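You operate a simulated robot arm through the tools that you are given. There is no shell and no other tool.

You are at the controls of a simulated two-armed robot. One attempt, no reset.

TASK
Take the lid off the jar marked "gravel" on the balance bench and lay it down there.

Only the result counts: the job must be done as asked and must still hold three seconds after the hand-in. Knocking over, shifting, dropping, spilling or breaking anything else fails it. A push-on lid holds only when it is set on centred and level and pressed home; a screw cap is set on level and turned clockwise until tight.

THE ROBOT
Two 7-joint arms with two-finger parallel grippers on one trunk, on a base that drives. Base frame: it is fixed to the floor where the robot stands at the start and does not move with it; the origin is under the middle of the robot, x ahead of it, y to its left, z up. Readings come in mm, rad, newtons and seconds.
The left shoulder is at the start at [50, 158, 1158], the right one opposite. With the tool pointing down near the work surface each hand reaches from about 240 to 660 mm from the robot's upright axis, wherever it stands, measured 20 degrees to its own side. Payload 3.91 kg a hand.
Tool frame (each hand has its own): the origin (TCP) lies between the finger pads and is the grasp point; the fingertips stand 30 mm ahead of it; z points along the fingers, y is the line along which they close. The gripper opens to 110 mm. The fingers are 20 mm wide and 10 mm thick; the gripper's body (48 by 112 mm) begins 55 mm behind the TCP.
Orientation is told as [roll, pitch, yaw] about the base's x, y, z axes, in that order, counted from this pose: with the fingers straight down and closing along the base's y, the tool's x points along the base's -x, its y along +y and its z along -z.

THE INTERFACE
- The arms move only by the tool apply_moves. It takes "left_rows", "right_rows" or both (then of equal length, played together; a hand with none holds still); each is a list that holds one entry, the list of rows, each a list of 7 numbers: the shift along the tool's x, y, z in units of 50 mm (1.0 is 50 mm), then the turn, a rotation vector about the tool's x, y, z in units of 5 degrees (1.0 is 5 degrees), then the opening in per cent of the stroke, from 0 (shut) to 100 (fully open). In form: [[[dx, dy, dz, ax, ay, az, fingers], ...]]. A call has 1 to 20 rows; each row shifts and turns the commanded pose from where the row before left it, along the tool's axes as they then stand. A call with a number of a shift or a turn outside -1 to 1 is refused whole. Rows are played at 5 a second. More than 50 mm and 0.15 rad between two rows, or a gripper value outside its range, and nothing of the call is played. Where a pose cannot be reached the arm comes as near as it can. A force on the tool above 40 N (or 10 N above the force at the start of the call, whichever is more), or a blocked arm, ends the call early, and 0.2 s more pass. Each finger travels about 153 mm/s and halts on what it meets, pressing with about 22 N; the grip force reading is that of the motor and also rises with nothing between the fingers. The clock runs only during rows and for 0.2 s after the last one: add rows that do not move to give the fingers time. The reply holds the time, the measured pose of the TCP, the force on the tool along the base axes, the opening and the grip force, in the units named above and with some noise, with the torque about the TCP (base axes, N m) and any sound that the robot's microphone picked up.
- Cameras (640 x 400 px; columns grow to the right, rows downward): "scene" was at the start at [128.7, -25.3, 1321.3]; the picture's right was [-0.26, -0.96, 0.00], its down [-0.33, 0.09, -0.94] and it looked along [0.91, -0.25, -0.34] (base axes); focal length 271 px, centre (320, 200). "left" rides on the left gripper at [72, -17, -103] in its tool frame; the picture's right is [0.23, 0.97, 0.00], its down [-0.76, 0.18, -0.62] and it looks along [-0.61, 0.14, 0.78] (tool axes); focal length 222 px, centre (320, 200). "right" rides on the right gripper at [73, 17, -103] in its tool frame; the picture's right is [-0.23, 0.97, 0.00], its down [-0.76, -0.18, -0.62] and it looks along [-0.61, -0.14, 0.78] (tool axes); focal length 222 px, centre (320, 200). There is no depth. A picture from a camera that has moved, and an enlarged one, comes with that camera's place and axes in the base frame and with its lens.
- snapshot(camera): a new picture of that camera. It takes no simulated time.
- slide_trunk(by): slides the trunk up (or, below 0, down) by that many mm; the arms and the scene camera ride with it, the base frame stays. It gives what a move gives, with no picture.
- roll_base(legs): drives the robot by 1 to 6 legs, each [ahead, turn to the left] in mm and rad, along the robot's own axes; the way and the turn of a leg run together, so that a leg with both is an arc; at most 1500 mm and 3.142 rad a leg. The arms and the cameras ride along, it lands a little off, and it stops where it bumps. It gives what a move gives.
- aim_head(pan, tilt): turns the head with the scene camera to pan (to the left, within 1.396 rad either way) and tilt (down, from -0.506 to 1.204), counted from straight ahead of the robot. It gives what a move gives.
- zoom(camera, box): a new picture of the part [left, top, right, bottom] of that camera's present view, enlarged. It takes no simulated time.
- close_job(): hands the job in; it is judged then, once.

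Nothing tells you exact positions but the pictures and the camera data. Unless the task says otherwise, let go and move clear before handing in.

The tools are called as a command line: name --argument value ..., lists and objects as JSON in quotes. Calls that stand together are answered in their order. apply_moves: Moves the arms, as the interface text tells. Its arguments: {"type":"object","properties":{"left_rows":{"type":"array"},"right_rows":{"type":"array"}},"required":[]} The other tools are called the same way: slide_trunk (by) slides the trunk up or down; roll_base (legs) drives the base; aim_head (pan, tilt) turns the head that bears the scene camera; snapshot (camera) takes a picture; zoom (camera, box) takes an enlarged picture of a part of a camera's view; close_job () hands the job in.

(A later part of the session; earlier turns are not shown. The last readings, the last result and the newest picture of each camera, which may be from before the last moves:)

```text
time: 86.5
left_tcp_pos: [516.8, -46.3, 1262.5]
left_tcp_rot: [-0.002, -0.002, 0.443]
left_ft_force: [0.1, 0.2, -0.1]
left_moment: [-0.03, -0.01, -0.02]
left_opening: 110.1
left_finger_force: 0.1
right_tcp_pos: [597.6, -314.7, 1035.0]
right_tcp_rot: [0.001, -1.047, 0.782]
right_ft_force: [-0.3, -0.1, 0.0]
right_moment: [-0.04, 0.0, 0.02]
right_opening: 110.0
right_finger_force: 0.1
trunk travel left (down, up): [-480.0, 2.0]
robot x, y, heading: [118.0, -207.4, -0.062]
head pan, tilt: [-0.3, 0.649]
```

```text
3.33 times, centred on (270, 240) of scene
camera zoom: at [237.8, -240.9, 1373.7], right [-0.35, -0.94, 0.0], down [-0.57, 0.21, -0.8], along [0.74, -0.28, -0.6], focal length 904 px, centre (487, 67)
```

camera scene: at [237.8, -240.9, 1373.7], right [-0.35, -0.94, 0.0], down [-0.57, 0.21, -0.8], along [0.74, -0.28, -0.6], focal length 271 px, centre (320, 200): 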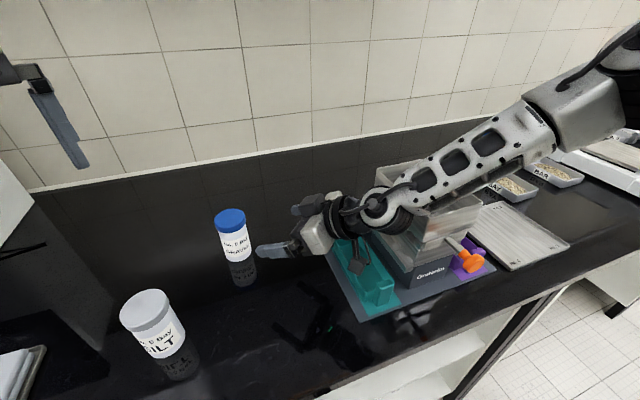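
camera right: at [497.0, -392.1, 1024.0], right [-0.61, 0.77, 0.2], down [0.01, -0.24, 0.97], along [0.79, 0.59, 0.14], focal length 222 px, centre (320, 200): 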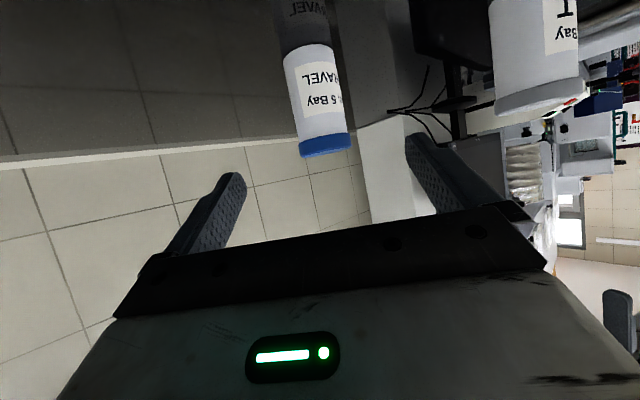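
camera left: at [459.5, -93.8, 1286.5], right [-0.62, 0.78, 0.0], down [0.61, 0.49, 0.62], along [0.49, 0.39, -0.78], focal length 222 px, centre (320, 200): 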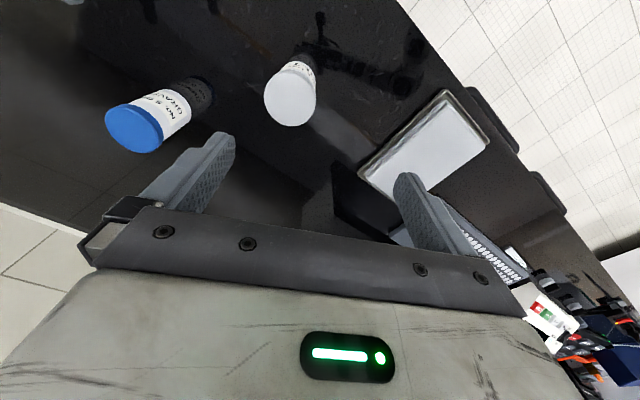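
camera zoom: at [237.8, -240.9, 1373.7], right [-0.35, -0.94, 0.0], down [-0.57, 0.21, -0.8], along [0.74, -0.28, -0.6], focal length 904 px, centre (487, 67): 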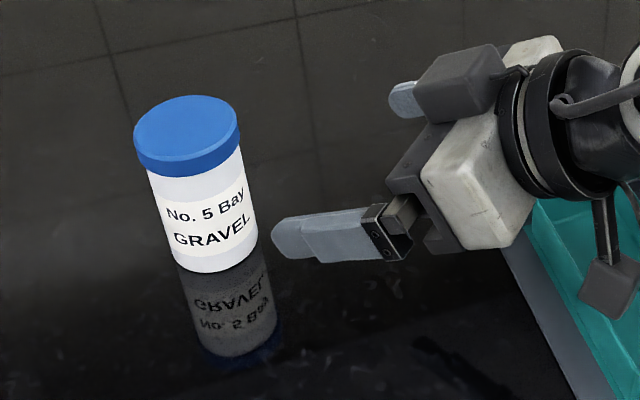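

By triangulation the jar axis is within about 1 mm of the hand's approach line. I'll advance most of the way along the fingers and check again.

apply_moves --right_rows '[[[0, 0.02, 0.5, 0, 0, 0, 100], [0, 0, 0.5, 0, 0, 0, 100], [0, 0, 0.5, 0, 0, 0, 100], [0, 0, 0.5, 0, 0, 0, 100], [0, 0, 0, 0, 0, 0, 100]]]'

snapshot --camera "scene"

snapshot --camera "right"

zoom --camera "scene" --box '[190, 180, 350, 300]'

```text
time: 87.7
left_tcp_pos: [519.0, -46.6, 1263.8]
left_tcp_rot: [-0.001, -0.001, 0.444]
left_ft_force: [0.4, -0.4, -0.6]
left_moment: [-0.01, 0.01, -0.01]
left_opening: 109.9
left_finger_force: 0.0
right_tcp_pos: [618.1, -305.0, 1037.2]
right_tcp_rot: [0.002, -1.047, 0.785]
right_ft_force: [1.8, 0.6, 0.1]
right_moment: [0.0, 0.01, 0.01]
right_opening: 109.8
right_finger_force: 0.1
right hand out of reach, approached as far as the arm can: row 1, 2, 3, 4
trunk travel left (down, up): [-480.0, 2.0]
robot x, y, heading: [120.4, -206.7, -0.061]
head pan, tilt: [-0.3, 0.649]
```

```text
taken
camera scene: at [237.9, -240.8, 1373.7], right [-0.35, -0.94, 0.0], down [-0.57, 0.21, -0.8], along [0.74, -0.28, -0.6], focal length 271 px, centre (320, 200)
```

scene: 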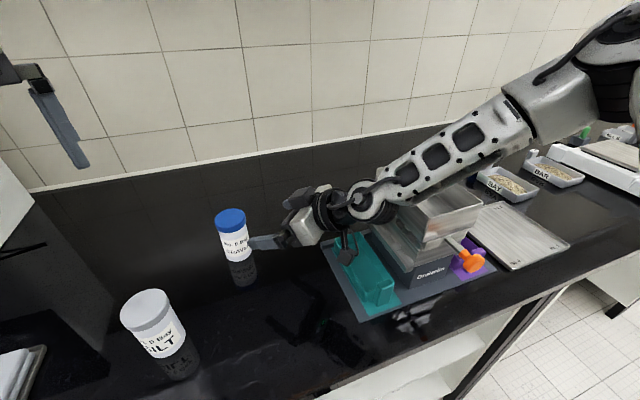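

```text
taken
camera right: at [518.3, -381.5, 1026.3], right [-0.61, 0.77, 0.2], down [0.01, -0.24, 0.97], along [0.79, 0.59, 0.13], focal length 222 px, centre (320, 200)
```

right: 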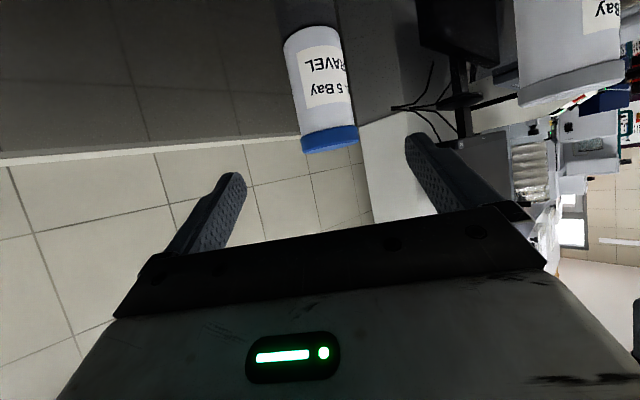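

```text
3.33 times, centred on (270, 240) of scene
camera zoom: at [237.9, -240.8, 1373.7], right [-0.35, -0.94, 0.0], down [-0.57, 0.21, -0.8], along [0.74, -0.28, -0.6], focal length 904 px, centre (487, 67)
```

zoom: 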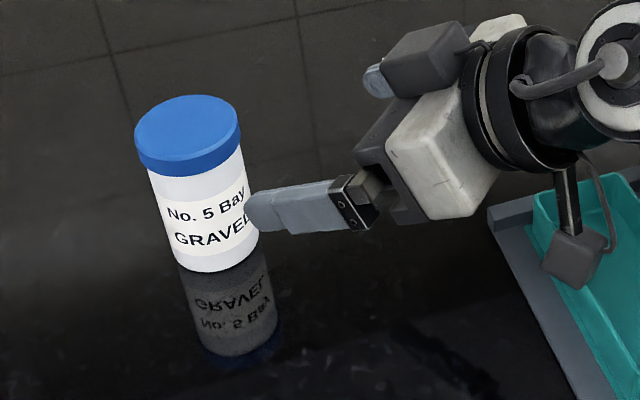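

The right arm stopped short again about 100 mm before the jar; nothing was touched. I'll probe which direction is limited with a few small separate moves.

apply_moves --right_rows '[[[0.35, 0, 0.2, 0, 0, 0, 100], [0, 0, 0, 0, 0, 0, 100]]]'

apply_moves --right_rows '[[[-0.14, -0.28, 0.245, 0, 0, 0, 100], [0, 0, 0, 0, 0, 0, 100]]]'

apply_moves --right_rows '[[[-0.14, 0.28, 0.245, 0, 0, 0, 100], [0, 0, 0, 0, 0, 0, 100]]]'

```text
time: 88.3
left_tcp_pos: [517.9, -47.3, 1263.6]
left_tcp_rot: [-0.001, -0.001, 0.443]
left_ft_force: [0.6, 0.8, -0.2]
left_moment: [0.02, 0.0, -0.02]
left_opening: 109.8
left_finger_force: 0.1
right_tcp_pos: [613.2, -312.5, 1026.7]
right_tcp_rot: [0.002, -1.048, 0.784]
right_ft_force: [0.3, 0.2, -0.1]
right_moment: [-0.02, 0.0, 0.01]
right_opening: 110.0
right_finger_force: 0.1
right hand out of reach, approached as far as the arm can: row 1
trunk travel left (down, up): [-480.0, 2.0]
robot x, y, heading: [114.8, -210.0, -0.062]
head pan, tilt: [-0.3, 0.649]
```

```text
time: 88.9
left_tcp_pos: [518.9, -47.6, 1264.9]
left_tcp_rot: [-0.002, -0.002, 0.443]
left_ft_force: [0.2, 0.2, 0.0]
left_moment: [0.0, -0.01, -0.01]
left_opening: 110.0
left_finger_force: 0.0
right_tcp_pos: [629.5, -316.6, 1032.3]
right_tcp_rot: [0.003, -1.046, 0.783]
right_ft_force: [0.1, 0.1, 0.3]
right_moment: [0.0, 0.01, -0.01]
right_opening: 109.9
right_finger_force: 0.0
right hand out of reach, approached as far as the arm can: row 1
trunk travel left (down, up): [-480.0, 2.0]
robot x, y, heading: [118.5, -210.1, -0.059]
head pan, tilt: [-0.3, 0.649]
```

```text
time: 89.5
left_tcp_pos: [519.4, -47.1, 1263.3]
left_tcp_rot: [-0.002, -0.003, 0.443]
left_ft_force: [0.0, -0.1, -0.3]
left_moment: [-0.02, -0.04, -0.01]
left_opening: 110.1
left_finger_force: 0.1
right_tcp_pos: [623.7, -304.9, 1040.4]
right_tcp_rot: [-0.001, -1.047, 0.783]
right_ft_force: [-0.6, 0.2, 0.6]
right_moment: [-0.01, 0.03, 0.01]
right_opening: 109.9
right_finger_force: 0.1
right hand out of reach, approached as far as the arm can: row 1
trunk travel left (down, up): [-480.0, 2.0]
robot x, y, heading: [117.8, -206.3, -0.058]
head pan, tilt: [-0.3, 0.649]
```

The blockage lies along the forearm, so the elbow is the limit. Turning the robot slightly left will put the jar on the right arm's own side, and the left hand can make up the reach with a slight tilt. First I'll raise the right hand, lower the trunk again and turn.

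apply_moves --right_rows '[[[-0.563, 0, -0.325, 0, 0, 0, 100], [-0.563, 0, -0.325, 0, 0, 0, 100], [-0.563, 0, -0.325, 0, 0, 0, 100], [-0.563, 0, -0.325, 0, 0, 0, 100], [0, 0, 0, 0, 0, 0, 100]]]'

slide_trunk --by -70

roll_base --legs '[[0, 0.13]]'

snapshot --camera "scene"

```text
time: 90.7
left_tcp_pos: [519.1, -46.3, 1262.5]
left_tcp_rot: [-0.002, -0.003, 0.444]
left_ft_force: [-0.2, -0.8, 0.0]
left_moment: [0.0, 0.0, 0.0]
left_opening: 109.9
left_finger_force: 0.0
right_tcp_pos: [622.5, -302.8, 1168.2]
right_tcp_rot: [0.003, -1.047, 0.782]
right_ft_force: [0.8, 0.5, -0.5]
right_moment: [0.0, 0.01, 0.0]
right_opening: 109.9
right_finger_force: 0.1
trunk travel left (down, up): [-480.0, 2.0]
robot x, y, heading: [117.8, -206.9, -0.059]
head pan, tilt: [-0.3, 0.649]
```

```text
time: 91.8
left_tcp_pos: [520.2, -46.5, 1192.0]
left_tcp_rot: [-0.002, -0.002, 0.443]
left_ft_force: [-0.3, 0.4, -0.2]
left_moment: [0.02, -0.01, 0.05]
left_opening: 110.1
left_finger_force: 0.0
right_tcp_pos: [624.5, -304.3, 1098.1]
right_tcp_rot: [0.0, -1.048, 0.783]
right_ft_force: [0.5, 0.0, 0.3]
right_moment: [-0.02, -0.04, -0.01]
right_opening: 109.9
right_finger_force: 0.1
trunk travel left (down, up): [-410.0, 72.0]
robot x, y, heading: [115.9, -202.0, -0.057]
head pan, tilt: [-0.3, 0.649]
```

```text
time: 92.8
left_tcp_pos: [495.6, 2.9, 1193.2]
left_tcp_rot: [-0.003, 0.0, 0.573]
left_ft_force: [-0.7, -1.0, -0.9]
left_moment: [0.01, 0.0, -0.01]
left_opening: 110.0
left_finger_force: 0.2
right_tcp_pos: [631.6, -238.0, 1098.4]
right_tcp_rot: [0.001, -1.048, 0.915]
right_ft_force: [-0.2, -0.2, -0.5]
right_moment: [0.01, 0.03, 0.0]
right_opening: 110.0
right_finger_force: 0.0
trunk travel left (down, up): [-410.0, 72.0]
robot x, y, heading: [116.3, -204.6, 0.062]
head pan, tilt: [-0.3, 0.649]
```

```text
taken
camera scene: at [241.0, -224.7, 1303.7], right [-0.23, -0.97, 0.0], down [-0.59, 0.14, -0.8], along [0.77, -0.19, -0.6], focal length 271 px, centre (320, 200)
```

scene: 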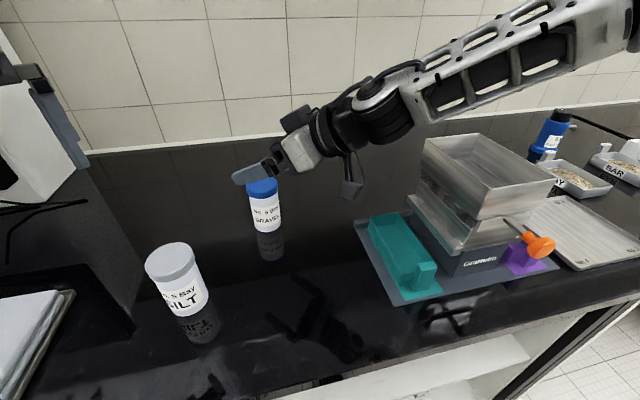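

The turn went through and the forearm now sits high above the shaker. I'll drop to a point about 110 mm back from the grasp, on the jar's line.

apply_moves --right_rows '[[[0.647, -0.247, -0.066, 0, 0, 0, 100], [0.647, -0.247, -0.066, 0, 0, 0, 100], [0.647, -0.247, -0.066, 0, 0, 0, 100], [0, 0, 0, 0, 0, 0, 100]]]'

snapshot --camera "scene"

snapshot --camera "right"

```text
time: 93.8
left_tcp_pos: [495.2, 3.2, 1193.0]
left_tcp_rot: [0.001, -0.001, 0.571]
left_ft_force: [0.9, 0.8, -0.1]
left_moment: [0.01, 0.02, -0.01]
left_opening: 109.9
left_finger_force: 0.0
right_tcp_pos: [627.6, -305.7, 1020.7]
right_tcp_rot: [0.0, -1.05, 0.912]
right_ft_force: [0.2, 0.5, 0.2]
right_moment: [0.0, -0.02, -0.01]
right_opening: 110.0
right_finger_force: 0.0
trunk travel left (down, up): [-410.0, 72.0]
robot x, y, heading: [120.0, -204.1, 0.067]
head pan, tilt: [-0.3, 0.649]
```

```text
taken
camera scene: at [241.0, -224.9, 1303.7], right [-0.23, -0.97, 0.0], down [-0.59, 0.14, -0.8], along [0.77, -0.18, -0.6], focal length 271 px, centre (320, 200)
```

scene: 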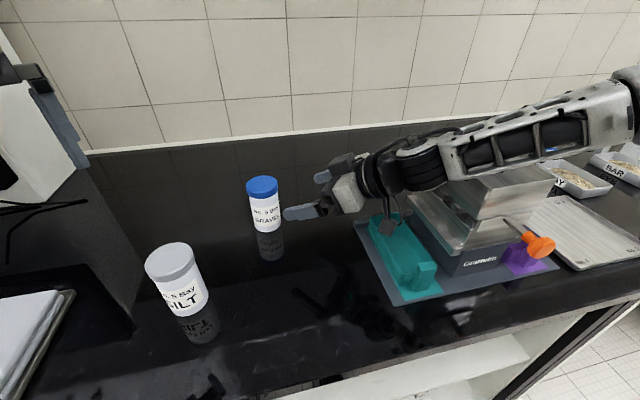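

```text
taken
camera right: at [537.7, -395.2, 1009.3], right [-0.7, 0.68, 0.2], down [0.04, -0.24, 0.97], along [0.71, 0.69, 0.14], focal length 222 px, centre (320, 200)
```

right: 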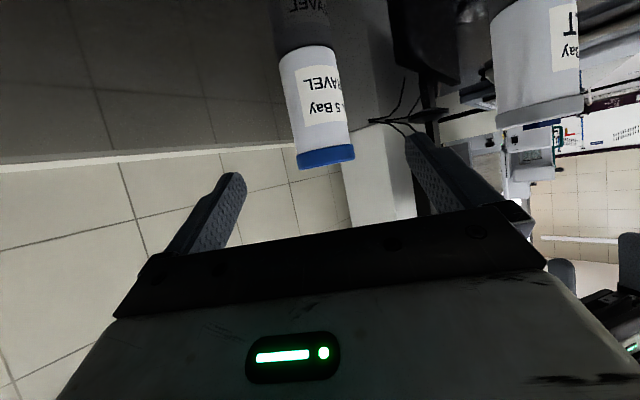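

The pre-grasp pose was reached without trouble and the forearm clears the sieves. I'll advance half of the remaining way and check that the jar is centred between the fingers.

apply_moves --right_rows '[[[0, 0, 0.4, 0, 0, 0, 100], [0, 0, 0.4, 0, 0, 0, 100], [0, 0, 0.4, 0, 0, 0, 100], [0, 0, 0, 0, 0, 0, 100]]]'

snapshot --camera "right"

zoom --camera "scene" --box '[200, 140, 420, 290]'

```text
time: 94.8
left_tcp_pos: [495.0, 2.5, 1192.9]
left_tcp_rot: [-0.003, -0.002, 0.573]
left_ft_force: [0.3, 0.2, 0.2]
left_moment: [0.01, 0.0, -0.01]
left_opening: 109.8
left_finger_force: 0.1
right_tcp_pos: [657.6, -268.3, 989.4]
right_tcp_rot: [0.003, -1.049, 0.913]
right_ft_force: [0.1, 0.2, 0.5]
right_moment: [0.03, 0.01, 0.0]
right_opening: 109.9
right_finger_force: 0.1
trunk travel left (down, up): [-410.0, 72.0]
robot x, y, heading: [117.3, -206.6, 0.069]
head pan, tilt: [-0.3, 0.649]
```

```text
taken
camera right: at [567.9, -356.5, 979.1], right [-0.7, 0.68, 0.2], down [0.04, -0.24, 0.97], along [0.71, 0.69, 0.13], focal length 222 px, centre (320, 200)
```

right: 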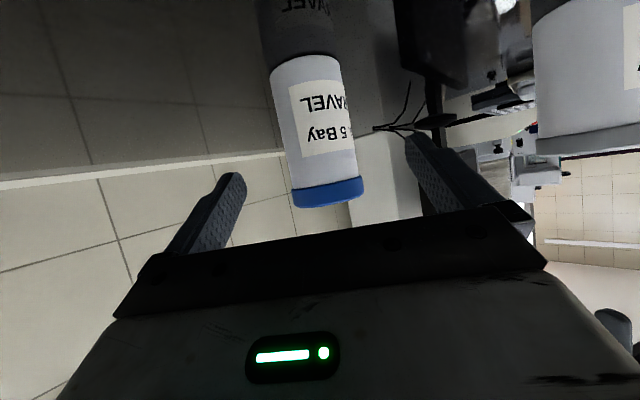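

```text
2.67 times, centred on (310, 215) of scene
camera zoom: at [241.0, -225.4, 1303.7], right [-0.23, -0.97, 0.0], down [-0.59, 0.14, -0.8], along [0.77, -0.18, -0.6], focal length 723 px, centre (347, 160)
```

zoom: 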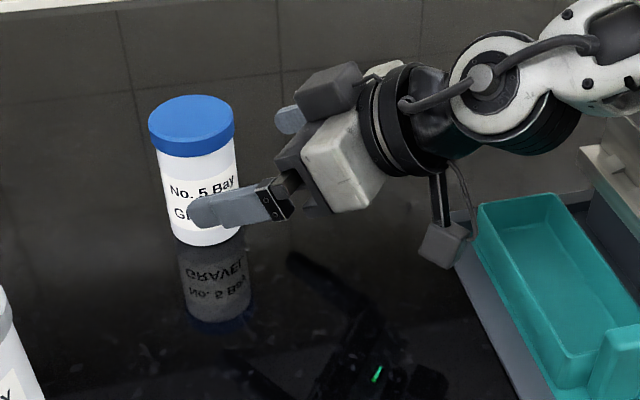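

Centred to within 2–3 mm. I'll nudge sideways by 2 mm and go another 40 mm along the fingers.

apply_moves --right_rows '[[[0, -0.045, 0.27, 0, 0, 0, 100], [0, 0, 0.27, 0, 0, 0, 100], [0, 0, 0.26, 0, 0, 0, 100], [0, 0, 0, 0, 0, 0, 100]]]'

snapshot --camera "right"

zoom --camera "scene" --box '[200, 140, 420, 290]'

```text
time: 95.8
left_tcp_pos: [495.2, 3.8, 1192.6]
left_tcp_rot: [-0.001, -0.001, 0.573]
left_ft_force: [0.1, -0.2, -0.8]
left_moment: [0.04, -0.02, 0.03]
left_opening: 110.1
left_finger_force: 0.1
right_tcp_pos: [669.8, -254.3, 978.9]
right_tcp_rot: [0.002, -1.048, 0.912]
right_ft_force: [-0.2, -0.3, -0.7]
right_moment: [-0.03, 0.0, 0.01]
right_opening: 110.2
right_finger_force: 0.0
right hand out of reach, approached as far as the arm can: row 2, 3
trunk travel left (down, up): [-410.0, 72.0]
robot x, y, heading: [118.7, -206.5, 0.063]
head pan, tilt: [-0.3, 0.649]
```

```text
taken
camera right: at [580.5, -343.7, 968.9], right [-0.7, 0.68, 0.2], down [0.04, -0.24, 0.97], along [0.71, 0.69, 0.14], focal length 222 px, centre (320, 200)
```

right: 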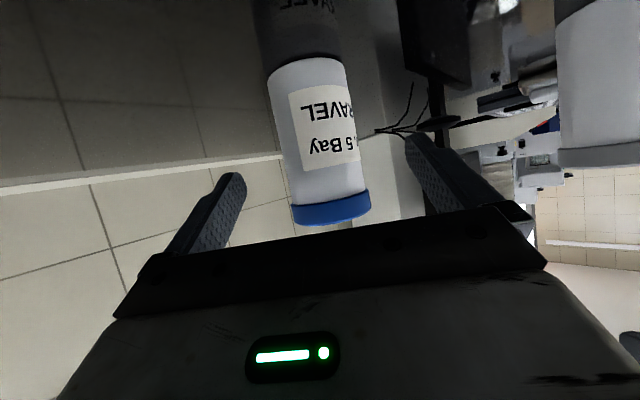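

```text
2.67 times, centred on (310, 215) of scene
camera zoom: at [241.0, -225.3, 1303.7], right [-0.23, -0.97, 0.0], down [-0.59, 0.14, -0.8], along [0.77, -0.18, -0.6], focal length 723 px, centre (347, 160)
```

zoom: 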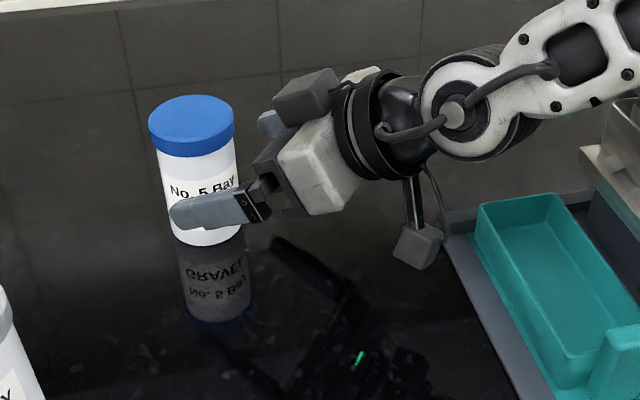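

It stopped again about 25–30 mm short of a proper grip. Let me look at the elbow to see how the arm is limited now.

aim_head --pan -0.9 --tilt 0.3

snapshot --camera "scene"

```text
time: 96.8
left_tcp_pos: [495.6, 1.3, 1193.6]
left_tcp_rot: [-0.004, -0.002, 0.571]
left_ft_force: [-1.0, 0.0, -0.1]
left_moment: [0.06, 0.02, -0.01]
left_opening: 110.3
left_finger_force: 0.1
right_tcp_pos: [669.6, -254.0, 979.4]
right_tcp_rot: [0.003, -1.048, 0.91]
right_ft_force: [0.3, -0.7, -0.4]
right_moment: [-0.02, 0.0, -0.02]
right_opening: 109.9
right_finger_force: 0.1
trunk travel left (down, up): [-410.0, 72.0]
robot x, y, heading: [117.5, -205.5, 0.064]
head pan, tilt: [-0.901, 0.3]
```

```text
taken
camera scene: at [219.4, -274.2, 1335.4], right [-0.74, -0.67, 0.0], down [-0.2, 0.22, -0.96], along [0.64, -0.71, -0.3], focal length 271 px, centre (320, 200)
```

scene: 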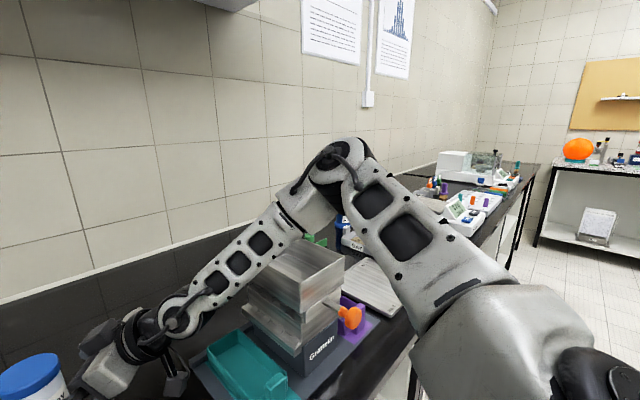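

The upper arm is held at one fixed limit, and the wrist is about 30 mm too far from that elbow point. Lowering the trunk a little and turning slightly further left closes that gap, so I'll back the hand off first and then do both.

apply_moves --right_rows '[[[0, 0, -0.45, 0, 0, 0, 100], [0, 0, -0.45, 0, 0, 0, 100], [0, 0, -0.45, 0, 0, 0, 100], [0, 0, -0.45, 0, 0, 0, 100], [-0.433, 0, -0.25, 0, 0, 0, 100], [-0.433, 0, -0.25, 0, 0, 0, 100], [0, 0, 0, 0, 0, 0, 100]]]'

roll_base --legs '[[0, 0.06]]'

slide_trunk --by -40

aim_head --pan -0.3 --tilt 0.65

snapshot --camera "scene"

```text
time: 98.4
left_tcp_pos: [495.1, 1.7, 1192.7]
left_tcp_rot: [-0.002, -0.002, 0.574]
left_ft_force: [-0.3, 1.3, 1.0]
left_moment: [0.02, -0.04, -0.02]
left_opening: 110.0
left_finger_force: 0.0
right_tcp_pos: [623.1, -317.1, 1075.2]
right_tcp_rot: [0.002, -1.049, 0.912]
right_ft_force: [0.4, -0.2, -0.4]
right_moment: [0.0, -0.02, 0.03]
right_opening: 109.8
right_finger_force: 0.1
trunk travel left (down, up): [-410.0, 72.0]
robot x, y, heading: [117.0, -208.3, 0.068]
head pan, tilt: [-0.901, 0.3]
```

```text
time: 99.2
left_tcp_pos: [482.0, 25.3, 1192.6]
left_tcp_rot: [-0.002, -0.002, 0.631]
left_ft_force: [0.3, 0.5, -0.7]
left_moment: [0.0, -0.04, 0.02]
left_opening: 110.0
left_finger_force: 0.1
right_tcp_pos: [628.0, -287.7, 1076.1]
right_tcp_rot: [-0.001, -1.048, 0.97]
right_ft_force: [0.4, 0.6, -0.5]
right_moment: [-0.01, 0.0, 0.01]
right_opening: 110.0
right_finger_force: 0.0
trunk travel left (down, up): [-410.0, 72.0]
robot x, y, heading: [117.4, -204.9, 0.122]
head pan, tilt: [-0.901, 0.3]
```

```text
time: 100.0
left_tcp_pos: [482.1, 24.7, 1154.5]
left_tcp_rot: [-0.002, -0.002, 0.63]
left_ft_force: [-0.3, 0.2, 0.0]
left_moment: [0.02, -0.02, 0.01]
left_opening: 109.7
left_finger_force: 0.1
right_tcp_pos: [628.1, -286.6, 1036.2]
right_tcp_rot: [0.0, -1.049, 0.971]
right_ft_force: [0.6, 0.7, -0.1]
right_moment: [-0.03, 0.01, 0.01]
right_opening: 109.6
right_finger_force: 0.0
trunk travel left (down, up): [-370.0, 112.0]
robot x, y, heading: [119.3, -204.7, 0.124]
head pan, tilt: [-0.901, 0.3]
```

```text
time: 101.0
left_tcp_pos: [483.0, 24.0, 1154.1]
left_tcp_rot: [-0.001, -0.002, 0.629]
left_ft_force: [0.8, -0.3, 0.7]
left_moment: [0.02, -0.03, 0.0]
left_opening: 109.9
left_finger_force: 0.1
right_tcp_pos: [627.8, -286.1, 1035.7]
right_tcp_rot: [0.002, -1.049, 0.97]
right_ft_force: [0.3, -0.4, -0.3]
right_moment: [0.0, 0.0, 0.02]
right_opening: 109.9
right_finger_force: 0.0
trunk travel left (down, up): [-370.0, 112.0]
robot x, y, heading: [116.6, -204.3, 0.121]
head pan, tilt: [-0.3, 0.649]
```

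```text
taken
camera scene: at [241.9, -218.1, 1263.7], right [-0.18, -0.98, 0.0], down [-0.59, 0.11, -0.8], along [0.78, -0.14, -0.6], focal length 271 px, centre (320, 200)
```

scene: 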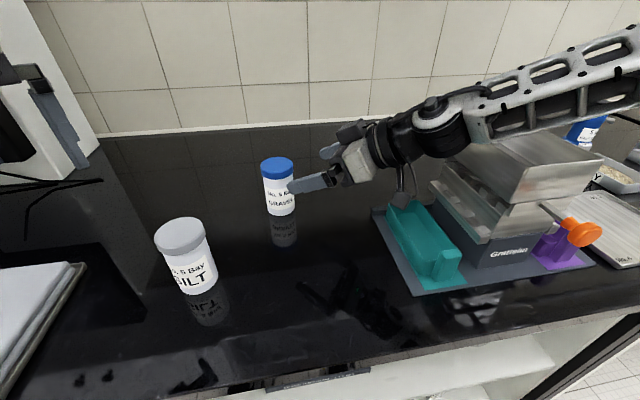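

I'll line up on the jar again and move in to about 70 mm from it.

apply_moves --right_rows '[[[0.468, -0.314, 0.27, 0, 0, 0, 100], [0, 0, 0.4, 0, 0, 0, 100], [0, 0, 0.4, 0, 0, 0, 100], [0, 0, 0, 0, 0, 0, 100]]]'

snapshot --camera "right"

zoom --camera "scene" --box '[220, 120, 440, 270]'

```text
time: 102.0
left_tcp_pos: [483.5, 24.2, 1153.5]
left_tcp_rot: [-0.002, -0.002, 0.632]
left_ft_force: [-0.6, -0.6, 0.6]
left_moment: [0.02, -0.01, 0.03]
left_opening: 110.3
left_finger_force: 0.1
right_tcp_pos: [661.3, -266.6, 988.1]
right_tcp_rot: [0.001, -1.049, 0.971]
right_ft_force: [-0.6, 0.6, -0.4]
right_moment: [0.02, 0.0, -0.01]
right_opening: 109.9
right_finger_force: 0.0
trunk travel left (down, up): [-370.0, 112.0]
robot x, y, heading: [118.8, -205.1, 0.124]
head pan, tilt: [-0.3, 0.649]
```

```text
taken
camera right: at [577.0, -362.0, 977.5], right [-0.74, 0.64, 0.2], down [0.06, -0.23, 0.97], along [0.67, 0.73, 0.14], focal length 222 px, centre (320, 200)
```

right: 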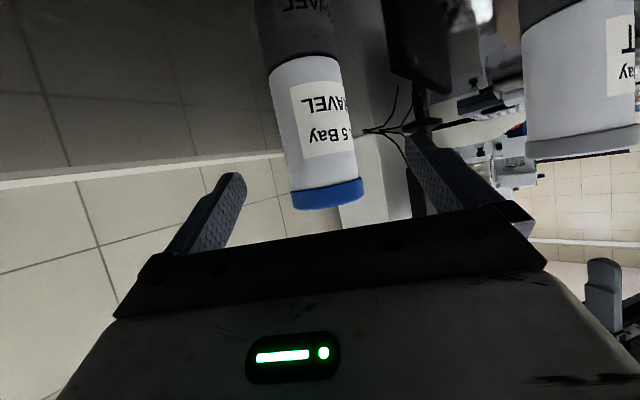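

```text
2.67 times, centred on (330, 195) of scene
camera zoom: at [241.8, -218.1, 1263.7], right [-0.18, -0.98, 0.0], down [-0.6, 0.11, -0.8], along [0.78, -0.14, -0.6], focal length 723 px, centre (293, 213)
```

zoom: 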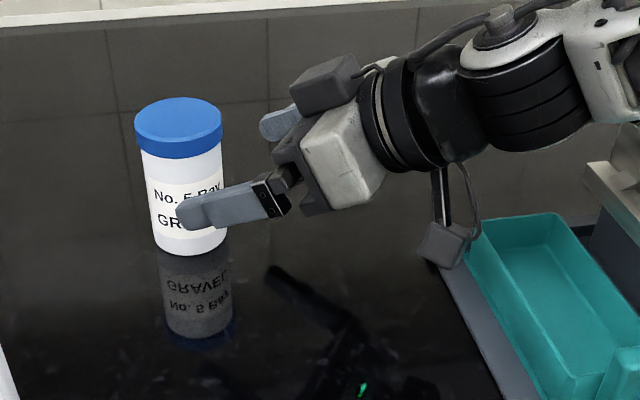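

zoom --camera "right" --box '[200, 40, 440, 220]'

```text
2.22 times, centred on (320, 130) of right
camera zoom: at [577.0, -362.0, 977.5], right [-0.74, 0.64, 0.2], down [0.06, -0.23, 0.97], along [0.67, 0.73, 0.14], focal length 494 px, centre (320, 356)
```

zoom: 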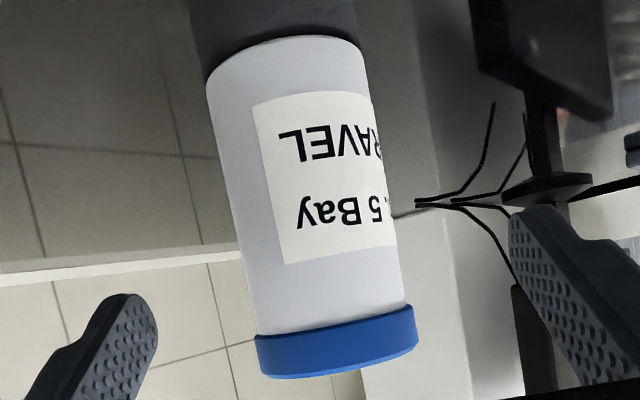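

Alignment is good, about 2.7 mm to correct sideways. I'll make the final 48 mm in.

apply_moves --right_rows '[[[0, -0.054, 0.24, 0, 0, 0, 100], [0, 0, 0.24, 0, 0, 0, 100], [0, 0, 0.24, 0, 0, 0, 100], [0, 0, 0.24, 0, 0, 0, 100], [0, 0, 0, 0, 0, 0, 100]]]'

snapshot --camera "right"

zoom --camera "scene" --box '[220, 120, 440, 270]'

```text
time: 103.2
left_tcp_pos: [482.8, 24.1, 1153.1]
left_tcp_rot: [-0.001, -0.002, 0.63]
left_ft_force: [0.4, 1.0, -0.3]
left_moment: [0.03, 0.02, -0.01]
left_opening: 110.0
left_finger_force: 0.1
right_tcp_pos: [683.2, -243.6, 968.6]
right_tcp_rot: [-0.005, -1.046, 0.968]
right_ft_force: [0.0, 0.4, 0.0]
right_moment: [-0.01, -0.01, 0.01]
right_opening: 110.2
right_finger_force: 0.0
right hand out of reach, approached as far as the arm can: row 4
trunk travel left (down, up): [-370.0, 112.0]
robot x, y, heading: [119.2, -206.0, 0.125]
head pan, tilt: [-0.3, 0.649]
```

```text
taken
camera right: at [599.0, -336.3, 958.8], right [-0.74, 0.65, 0.19], down [0.06, -0.23, 0.97], along [0.67, 0.73, 0.13], focal length 222 px, centre (320, 200)
```

right: 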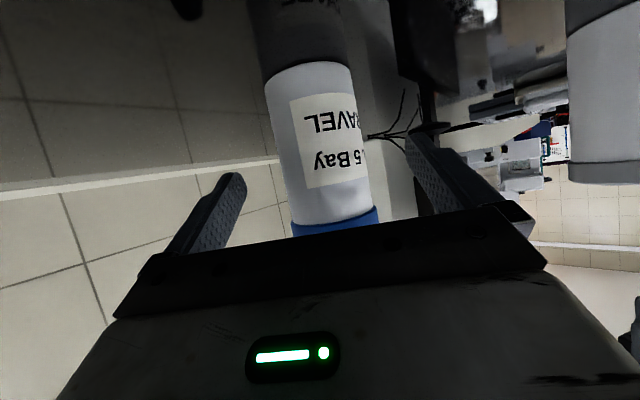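

```text
2.67 times, centred on (330, 195) of scene
camera zoom: at [241.9, -218.0, 1263.7], right [-0.18, -0.98, 0.0], down [-0.6, 0.11, -0.8], along [0.78, -0.14, -0.6], focal length 723 px, centre (293, 213)
```

zoom: 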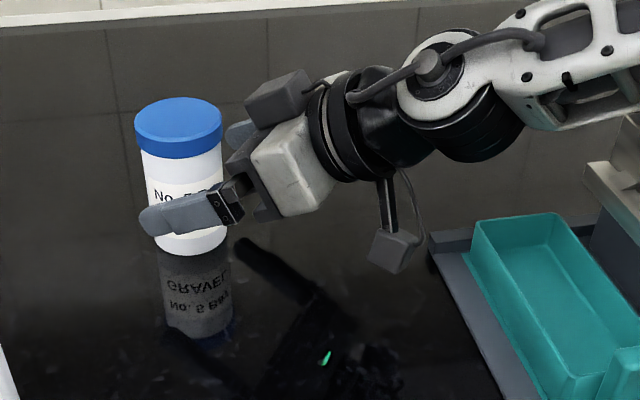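

It is short by about 10 mm more. Before lowering the trunk further, I'll check how much room the forearm has above the sieve stack.

aim_head --pan -0.75 --tilt 0.4

snapshot --camera "scene"

zoom --camera "scene" --box '[140, 120, 400, 330]'

```text
time: 104.1
left_tcp_pos: [481.9, 23.1, 1153.8]
left_tcp_rot: [-0.002, -0.001, 0.63]
left_ft_force: [-0.4, 0.3, 0.6]
left_moment: [-0.01, 0.0, -0.03]
left_opening: 110.0
left_finger_force: 0.1
right_tcp_pos: [684.3, -241.9, 969.1]
right_tcp_rot: [-0.002, -1.046, 0.97]
right_ft_force: [0.3, 0.3, 0.3]
right_moment: [0.0, -0.02, -0.01]
right_opening: 109.9
right_finger_force: 0.0
trunk travel left (down, up): [-370.0, 112.0]
robot x, y, heading: [121.5, -204.9, 0.123]
head pan, tilt: [-0.75, 0.4]
```

```text
taken
camera scene: at [231.5, -257.0, 1286.2], right [-0.59, -0.81, 0.0], down [-0.32, 0.23, -0.92], along [0.75, -0.54, -0.39], focal length 271 px, centre (320, 200)
```

scene: 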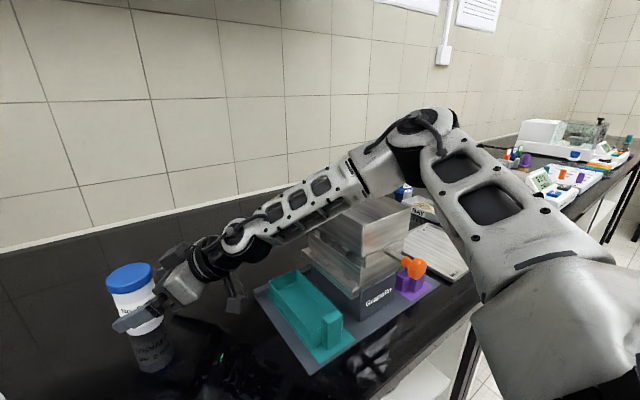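

```text
1.90 times, centred on (270, 225) of scene
camera zoom: at [231.5, -257.0, 1286.2], right [-0.59, -0.81, 0.0], down [-0.32, 0.23, -0.92], along [0.75, -0.54, -0.39], focal length 516 px, centre (415, 152)
```

zoom: 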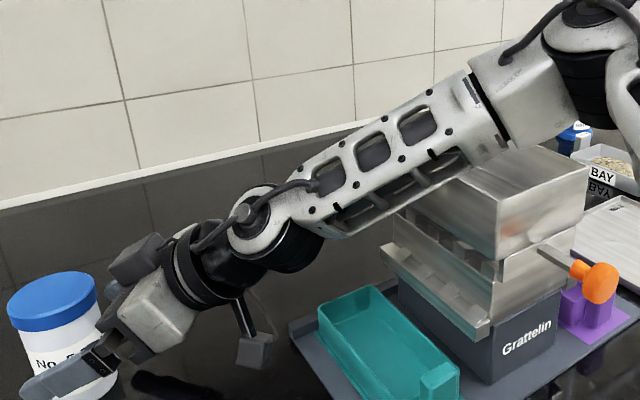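

There is still over 50 mm above the sieves, so lowering the trunk another 40 mm is safe. I'll back the hand off and up, lower the trunk, then realign.

apply_moves --right_rows '[[[0, 0, -0.45, 0, 0, 0, 100], [0, 0, -0.45, 0, 0, 0, 100], [-0.693, 0, -0.4, 0, 0, 0, 100], [0, 0, 0, 0, 0, 0, 100]]]'

slide_trunk --by -40

snapshot --camera "right"

zoom --camera "scene" --box '[140, 120, 400, 330]'

```text
time: 105.1
left_tcp_pos: [481.9, 24.1, 1153.2]
left_tcp_rot: [-0.003, -0.002, 0.629]
left_ft_force: [0.0, 0.2, 0.2]
left_moment: [0.02, 0.02, -0.01]
left_opening: 110.1
left_finger_force: 0.0
right_tcp_pos: [659.6, -273.7, 1032.4]
right_tcp_rot: [0.004, -1.047, 0.967]
right_ft_force: [-0.6, -0.2, 0.7]
right_moment: [0.02, -0.01, 0.03]
right_opening: 109.9
right_finger_force: 0.1
trunk travel left (down, up): [-370.0, 112.0]
robot x, y, heading: [117.5, -210.0, 0.129]
head pan, tilt: [-0.75, 0.4]
```

```text
time: 106.0
left_tcp_pos: [483.2, 23.0, 1112.4]
left_tcp_rot: [-0.002, -0.002, 0.631]
left_ft_force: [0.4, -0.6, -0.4]
left_moment: [-0.01, -0.02, -0.04]
left_opening: 109.7
left_finger_force: 0.0
right_tcp_pos: [659.7, -273.2, 992.2]
right_tcp_rot: [0.003, -1.05, 0.97]
right_ft_force: [0.3, -0.1, 0.1]
right_moment: [0.04, 0.01, 0.0]
right_opening: 109.9
right_finger_force: 0.1
trunk travel left (down, up): [-330.0, 152.0]
robot x, y, heading: [122.2, -207.1, 0.127]
head pan, tilt: [-0.75, 0.4]
```

```text
taken
camera right: at [575.0, -367.9, 981.6], right [-0.74, 0.64, 0.2], down [0.06, -0.23, 0.97], along [0.67, 0.73, 0.14], focal length 222 px, centre (320, 200)
```

right: 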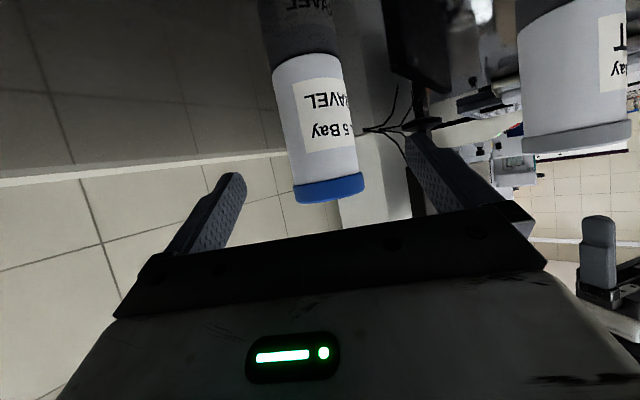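

```text
1.90 times, centred on (270, 225) of scene
camera zoom: at [231.2, -257.1, 1246.2], right [-0.59, -0.81, 0.0], down [-0.31, 0.23, -0.92], along [0.75, -0.54, -0.39], focal length 516 px, centre (415, 152)
```

zoom: 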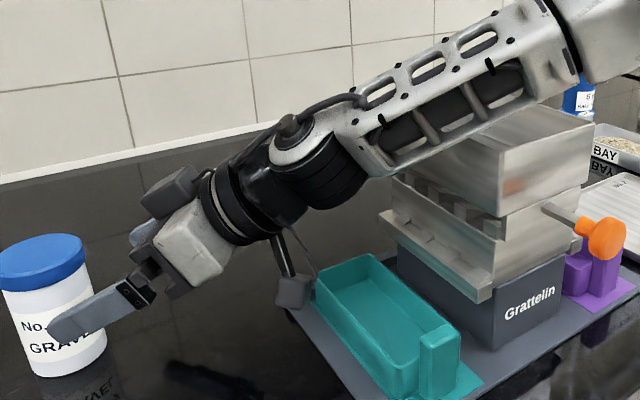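

Alignment looks right, within about a millimetre. I'll advance the remaining 56 mm.

apply_moves --right_rows '[[[0, -0.02, 0.28, 0, 0, 0, 100], [0, 0, 0.28, 0, 0, 0, 100], [0, 0, 0.28, 0, 0, 0, 100], [0, 0, 0.28, 0, 0, 0, 100], [0, 0, 0, 0, 0, 0, 100]]]'

snapshot --camera "right"

aim_head --pan -0.3 --tilt 0.6

zoom --camera "scene" --box '[200, 100, 440, 280]'

```text
time: 107.2
left_tcp_pos: [481.6, 23.8, 1113.3]
left_tcp_rot: [-0.003, -0.003, 0.629]
left_ft_force: [-0.3, 0.4, 0.2]
left_moment: [-0.02, -0.01, -0.01]
left_opening: 109.8
left_finger_force: 0.1
right_tcp_pos: [688.6, -233.9, 964.0]
right_tcp_rot: [0.003, -1.051, 0.967]
right_ft_force: [0.5, -0.1, 0.0]
right_moment: [0.0, 0.02, 0.02]
right_opening: 109.9
right_finger_force: 0.1
trunk travel left (down, up): [-330.0, 152.0]
robot x, y, heading: [121.4, -207.3, 0.123]
head pan, tilt: [-0.75, 0.4]
```

```text
taken
camera right: at [604.6, -327.3, 954.2], right [-0.74, 0.64, 0.2], down [0.06, -0.23, 0.97], along [0.67, 0.73, 0.14], focal length 222 px, centre (320, 200)
```

right: 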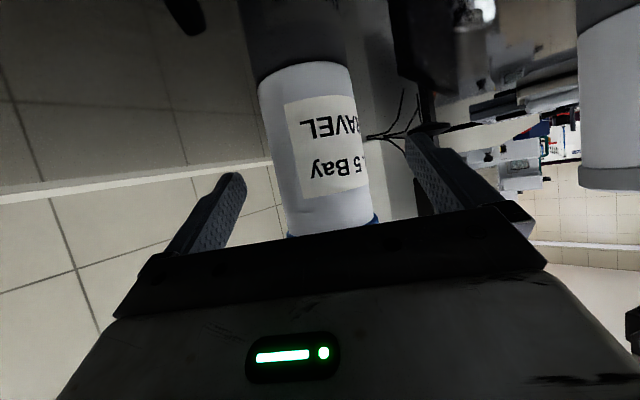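

```text
time: 108.1
left_tcp_pos: [481.4, 24.8, 1113.1]
left_tcp_rot: [-0.001, 0.0, 0.631]
left_ft_force: [-0.6, -0.3, -0.1]
left_moment: [0.01, -0.04, 0.01]
left_opening: 110.2
left_finger_force: 0.0
right_tcp_pos: [689.0, -232.4, 964.9]
right_tcp_rot: [0.001, -1.049, 0.97]
right_ft_force: [-0.2, 0.3, -0.8]
right_moment: [0.01, -0.01, 0.01]
right_opening: 109.7
right_finger_force: 0.2
trunk travel left (down, up): [-330.0, 152.0]
robot x, y, heading: [116.3, -206.2, 0.124]
head pan, tilt: [-0.3, 0.6]
```

```text
2.22 times, centred on (320, 190) of scene
camera zoom: at [243.4, -218.4, 1228.0], right [-0.18, -0.98, 0.0], down [-0.56, 0.1, -0.83], along [0.81, -0.15, -0.56], focal length 602 px, centre (320, 222)
```

zoom: 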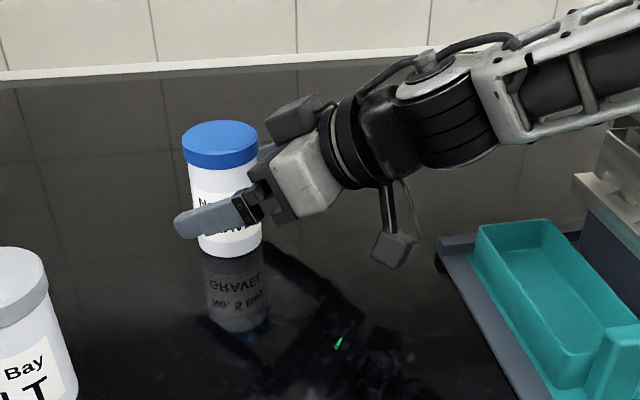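

The jar now stands between the right fingers at mid-body height. I'll close them partway first and check the centring before gripping.

apply_moves --right_rows '[[[0, 0, 0, 0, 0, 0, 80], [0, 0, 0, 0, 0, 0, 62], [0, 0, 0, 0, 0, 0, 62], [0, 0, 0, 0, 0, 0, 62]]]'

snapshot --camera "right"

zoom --camera "scene" --box '[230, 130, 360, 230]'

```text
time: 109.1
left_tcp_pos: [482.7, 25.2, 1113.7]
left_tcp_rot: [-0.002, -0.003, 0.63]
left_ft_force: [0.5, -0.1, 0.3]
left_moment: [-0.02, 0.02, 0.01]
left_opening: 109.9
left_finger_force: 0.0
right_tcp_pos: [689.1, -232.0, 964.6]
right_tcp_rot: [0.003, -1.048, 0.971]
right_ft_force: [-0.2, -0.3, 0.6]
right_moment: [0.01, 0.02, -0.01]
right_opening: 68.1
right_finger_force: 0.1
trunk travel left (down, up): [-330.0, 152.0]
robot x, y, heading: [120.8, -204.4, 0.132]
head pan, tilt: [-0.3, 0.6]
```

```text
taken
camera right: at [604.5, -327.5, 954.3], right [-0.74, 0.64, 0.2], down [0.06, -0.23, 0.97], along [0.67, 0.73, 0.14], focal length 222 px, centre (320, 200)
```

right: 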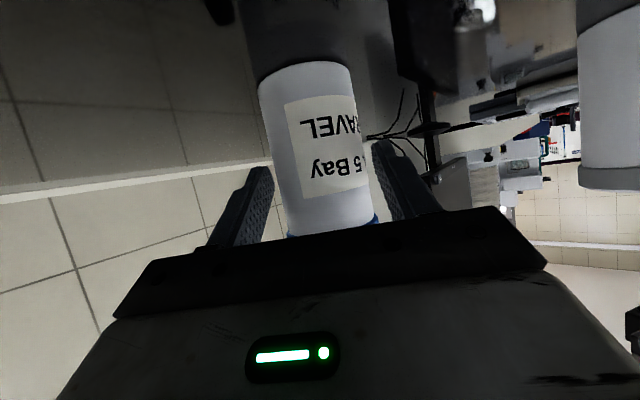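

```text
4.00 times, centred on (295, 180) of scene
camera zoom: at [243.4, -218.3, 1228.0], right [-0.18, -0.98, 0.0], down [-0.56, 0.1, -0.83], along [0.81, -0.14, -0.56], focal length 1084 px, centre (420, 280)
```

zoom: 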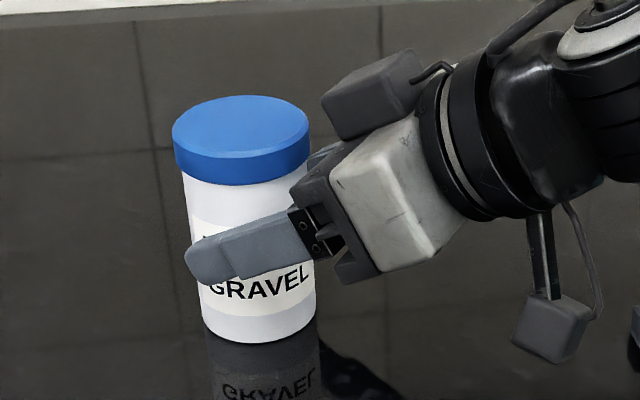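

Both fingers sit evenly either side of the jar. Now I'll grip it.

apply_moves --right_rows '[[[0, 0, 0, 0, 0, 0, 56], [0, 0, 0, 0, 0, 0, 50], [0, 0, 0, 0, 0, 0, 40], [0, 0, 0, 0, 0, 0, 40], [0, 0, 0, 0, 0, 0, 40]]]'

zoom --camera "scene" --box '[230, 130, 360, 230]'

```text
time: 110.3
left_tcp_pos: [482.7, 23.8, 1113.4]
left_tcp_rot: [-0.002, -0.002, 0.631]
left_ft_force: [-0.4, 0.6, 0.3]
left_moment: [-0.01, 0.01, 0.0]
left_opening: 109.9
left_finger_force: 0.1
right_tcp_pos: [689.0, -233.6, 965.5]
right_tcp_rot: [0.004, -1.049, 0.97]
right_ft_force: [-0.2, -1.1, 1.4]
right_moment: [-0.07, -0.02, -0.03]
right_opening: 54.4
right_finger_force: 22.4
trunk travel left (down, up): [-330.0, 152.0]
robot x, y, heading: [116.9, -210.2, 0.119]
head pan, tilt: [-0.3, 0.6]
```

```text
4.00 times, centred on (295, 180) of scene
camera zoom: at [243.3, -218.4, 1228.0], right [-0.18, -0.98, 0.0], down [-0.56, 0.1, -0.83], along [0.81, -0.14, -0.56], focal length 1084 px, centre (420, 280)
```

zoom: 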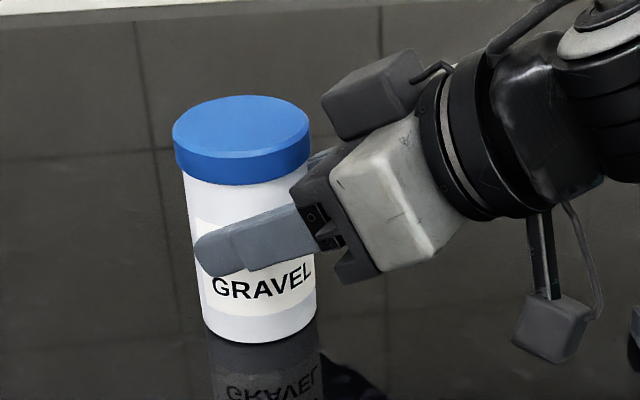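

The jar is held at 22 N and hasn't moved. The left hand fits best coming in from the left, fingers pointing right and down and closing front-to-back, clear of the right gripper; I'll turn it in free air first.

apply_moves --left_rows '[[[0, 0, -0.1, 0, 0, 1, 100], [0, 0, -0.1, 0, 0, 1, 100], [0, 0, -0.1, 0, 0, 1, 100], [0, 0, -0.1, 0, 0, 1, 100], [0, 0, -0.1, 0, 0, 1, 100], [0, 0, -0.1, 0, 0, 1, 100], [0, 0, -0.1, 0, 0, 1, 100], [0, 0, -0.1, 0, 0, 1, 100], [0, 0, -0.1, 0, 0, 1, 100], [0, 0, -0.1, 0, 0, 1, 100], [0, 0, 0, 0, 0, 1, 100], [0, 0, 0, 0, 0, 1, 100], [0, 0, 0, 0, 0, 1, 100], [0, 0, 0, 0, 0, 1, 100], [0, 0, 0, 0, 0, 1, 100], [0, 0, 0, 0, 0, 1, 100], [0, 0, 0, 0, 0, 1, 100], [0, 0, 0, 0, 0, 1, 100], [0, 0, 0, 0, 0, 1, 100], [0, 0, 0, 0, 0, 1, 100]]]'

snapshot --camera "scene"

```text
time: 114.5
left_tcp_pos: [436.9, -22.3, 1136.2]
left_tcp_rot: [0.001, -0.002, -1.114]
left_ft_force: [0.7, 0.1, -0.2]
left_moment: [-0.01, 0.02, -0.04]
left_opening: 110.1
left_finger_force: 0.0
left hand out of reach, approached as far as the arm can: row 17, 18, 19, 20
right_tcp_pos: [688.9, -232.4, 964.8]
right_tcp_rot: [0.002, -1.049, 0.969]
right_ft_force: [1.0, -0.8, 1.7]
right_moment: [-0.02, -0.09, -0.01]
right_opening: 54.1
right_finger_force: 22.0
trunk travel left (down, up): [-330.0, 152.0]
robot x, y, heading: [120.6, -210.0, 0.127]
head pan, tilt: [-0.3, 0.6]
```

```text
taken
camera scene: at [243.3, -218.4, 1228.0], right [-0.18, -0.98, 0.0], down [-0.56, 0.1, -0.83], along [0.81, -0.14, -0.56], focal length 271 px, centre (320, 200)
```

scene: 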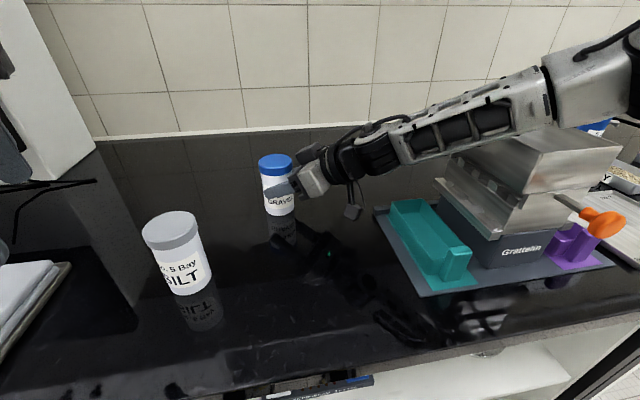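

The left wrist needs to be farther out for the full turn. I'll move it out toward the jar, well above SILT, and then finish turning.

apply_moves --left_rows '[[[-0.562, 0.478, -0.08, 0, 0, 0, 100], [-0.562, 0.478, -0.08, 0, 0, 0, 100], [-0.562, 0.478, -0.08, 0, 0, 0, 100], [-0.562, 0.478, -0.08, 0, 0, 0, 100], [-0.562, 0.478, -0.08, 0, 0, 0, 100], [-0.562, 0.478, -0.08, 0, 0, 0, 100], [0, 0, 0, 0, 0, 0, 100]]]'

snapshot --camera "scene"

```text
time: 116.1
left_tcp_pos: [520.6, -159.5, 1115.4]
left_tcp_rot: [0.002, -0.002, -1.11]
left_ft_force: [-0.1, 0.0, -0.1]
left_moment: [-0.02, -0.01, -0.01]
left_opening: 110.2
left_finger_force: 0.0
left hand out of reach, approached as far as the arm can: row 1, 2, 3, 4, 5, 6
right_tcp_pos: [689.0, -232.9, 964.9]
right_tcp_rot: [-0.001, -1.049, 0.97]
right_ft_force: [-0.1, -0.2, 1.0]
right_moment: [-0.01, -0.06, -0.01]
right_opening: 54.1
right_finger_force: 22.0
trunk travel left (down, up): [-330.0, 152.0]
robot x, y, heading: [117.9, -207.3, 0.123]
head pan, tilt: [-0.3, 0.6]
```

```text
taken
camera scene: at [243.3, -218.4, 1228.0], right [-0.18, -0.98, 0.0], down [-0.56, 0.1, -0.83], along [0.81, -0.14, -0.56], focal length 271 px, centre (320, 200)
```

scene: 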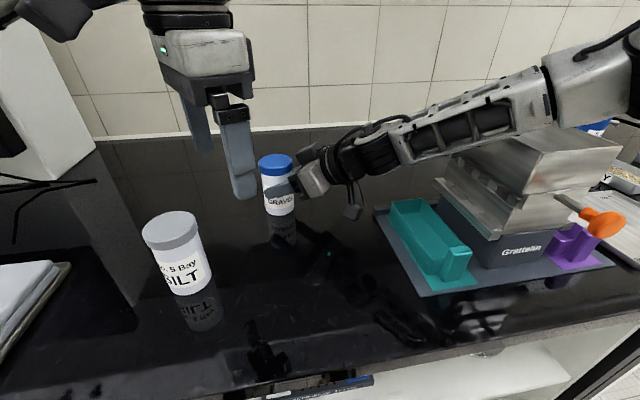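

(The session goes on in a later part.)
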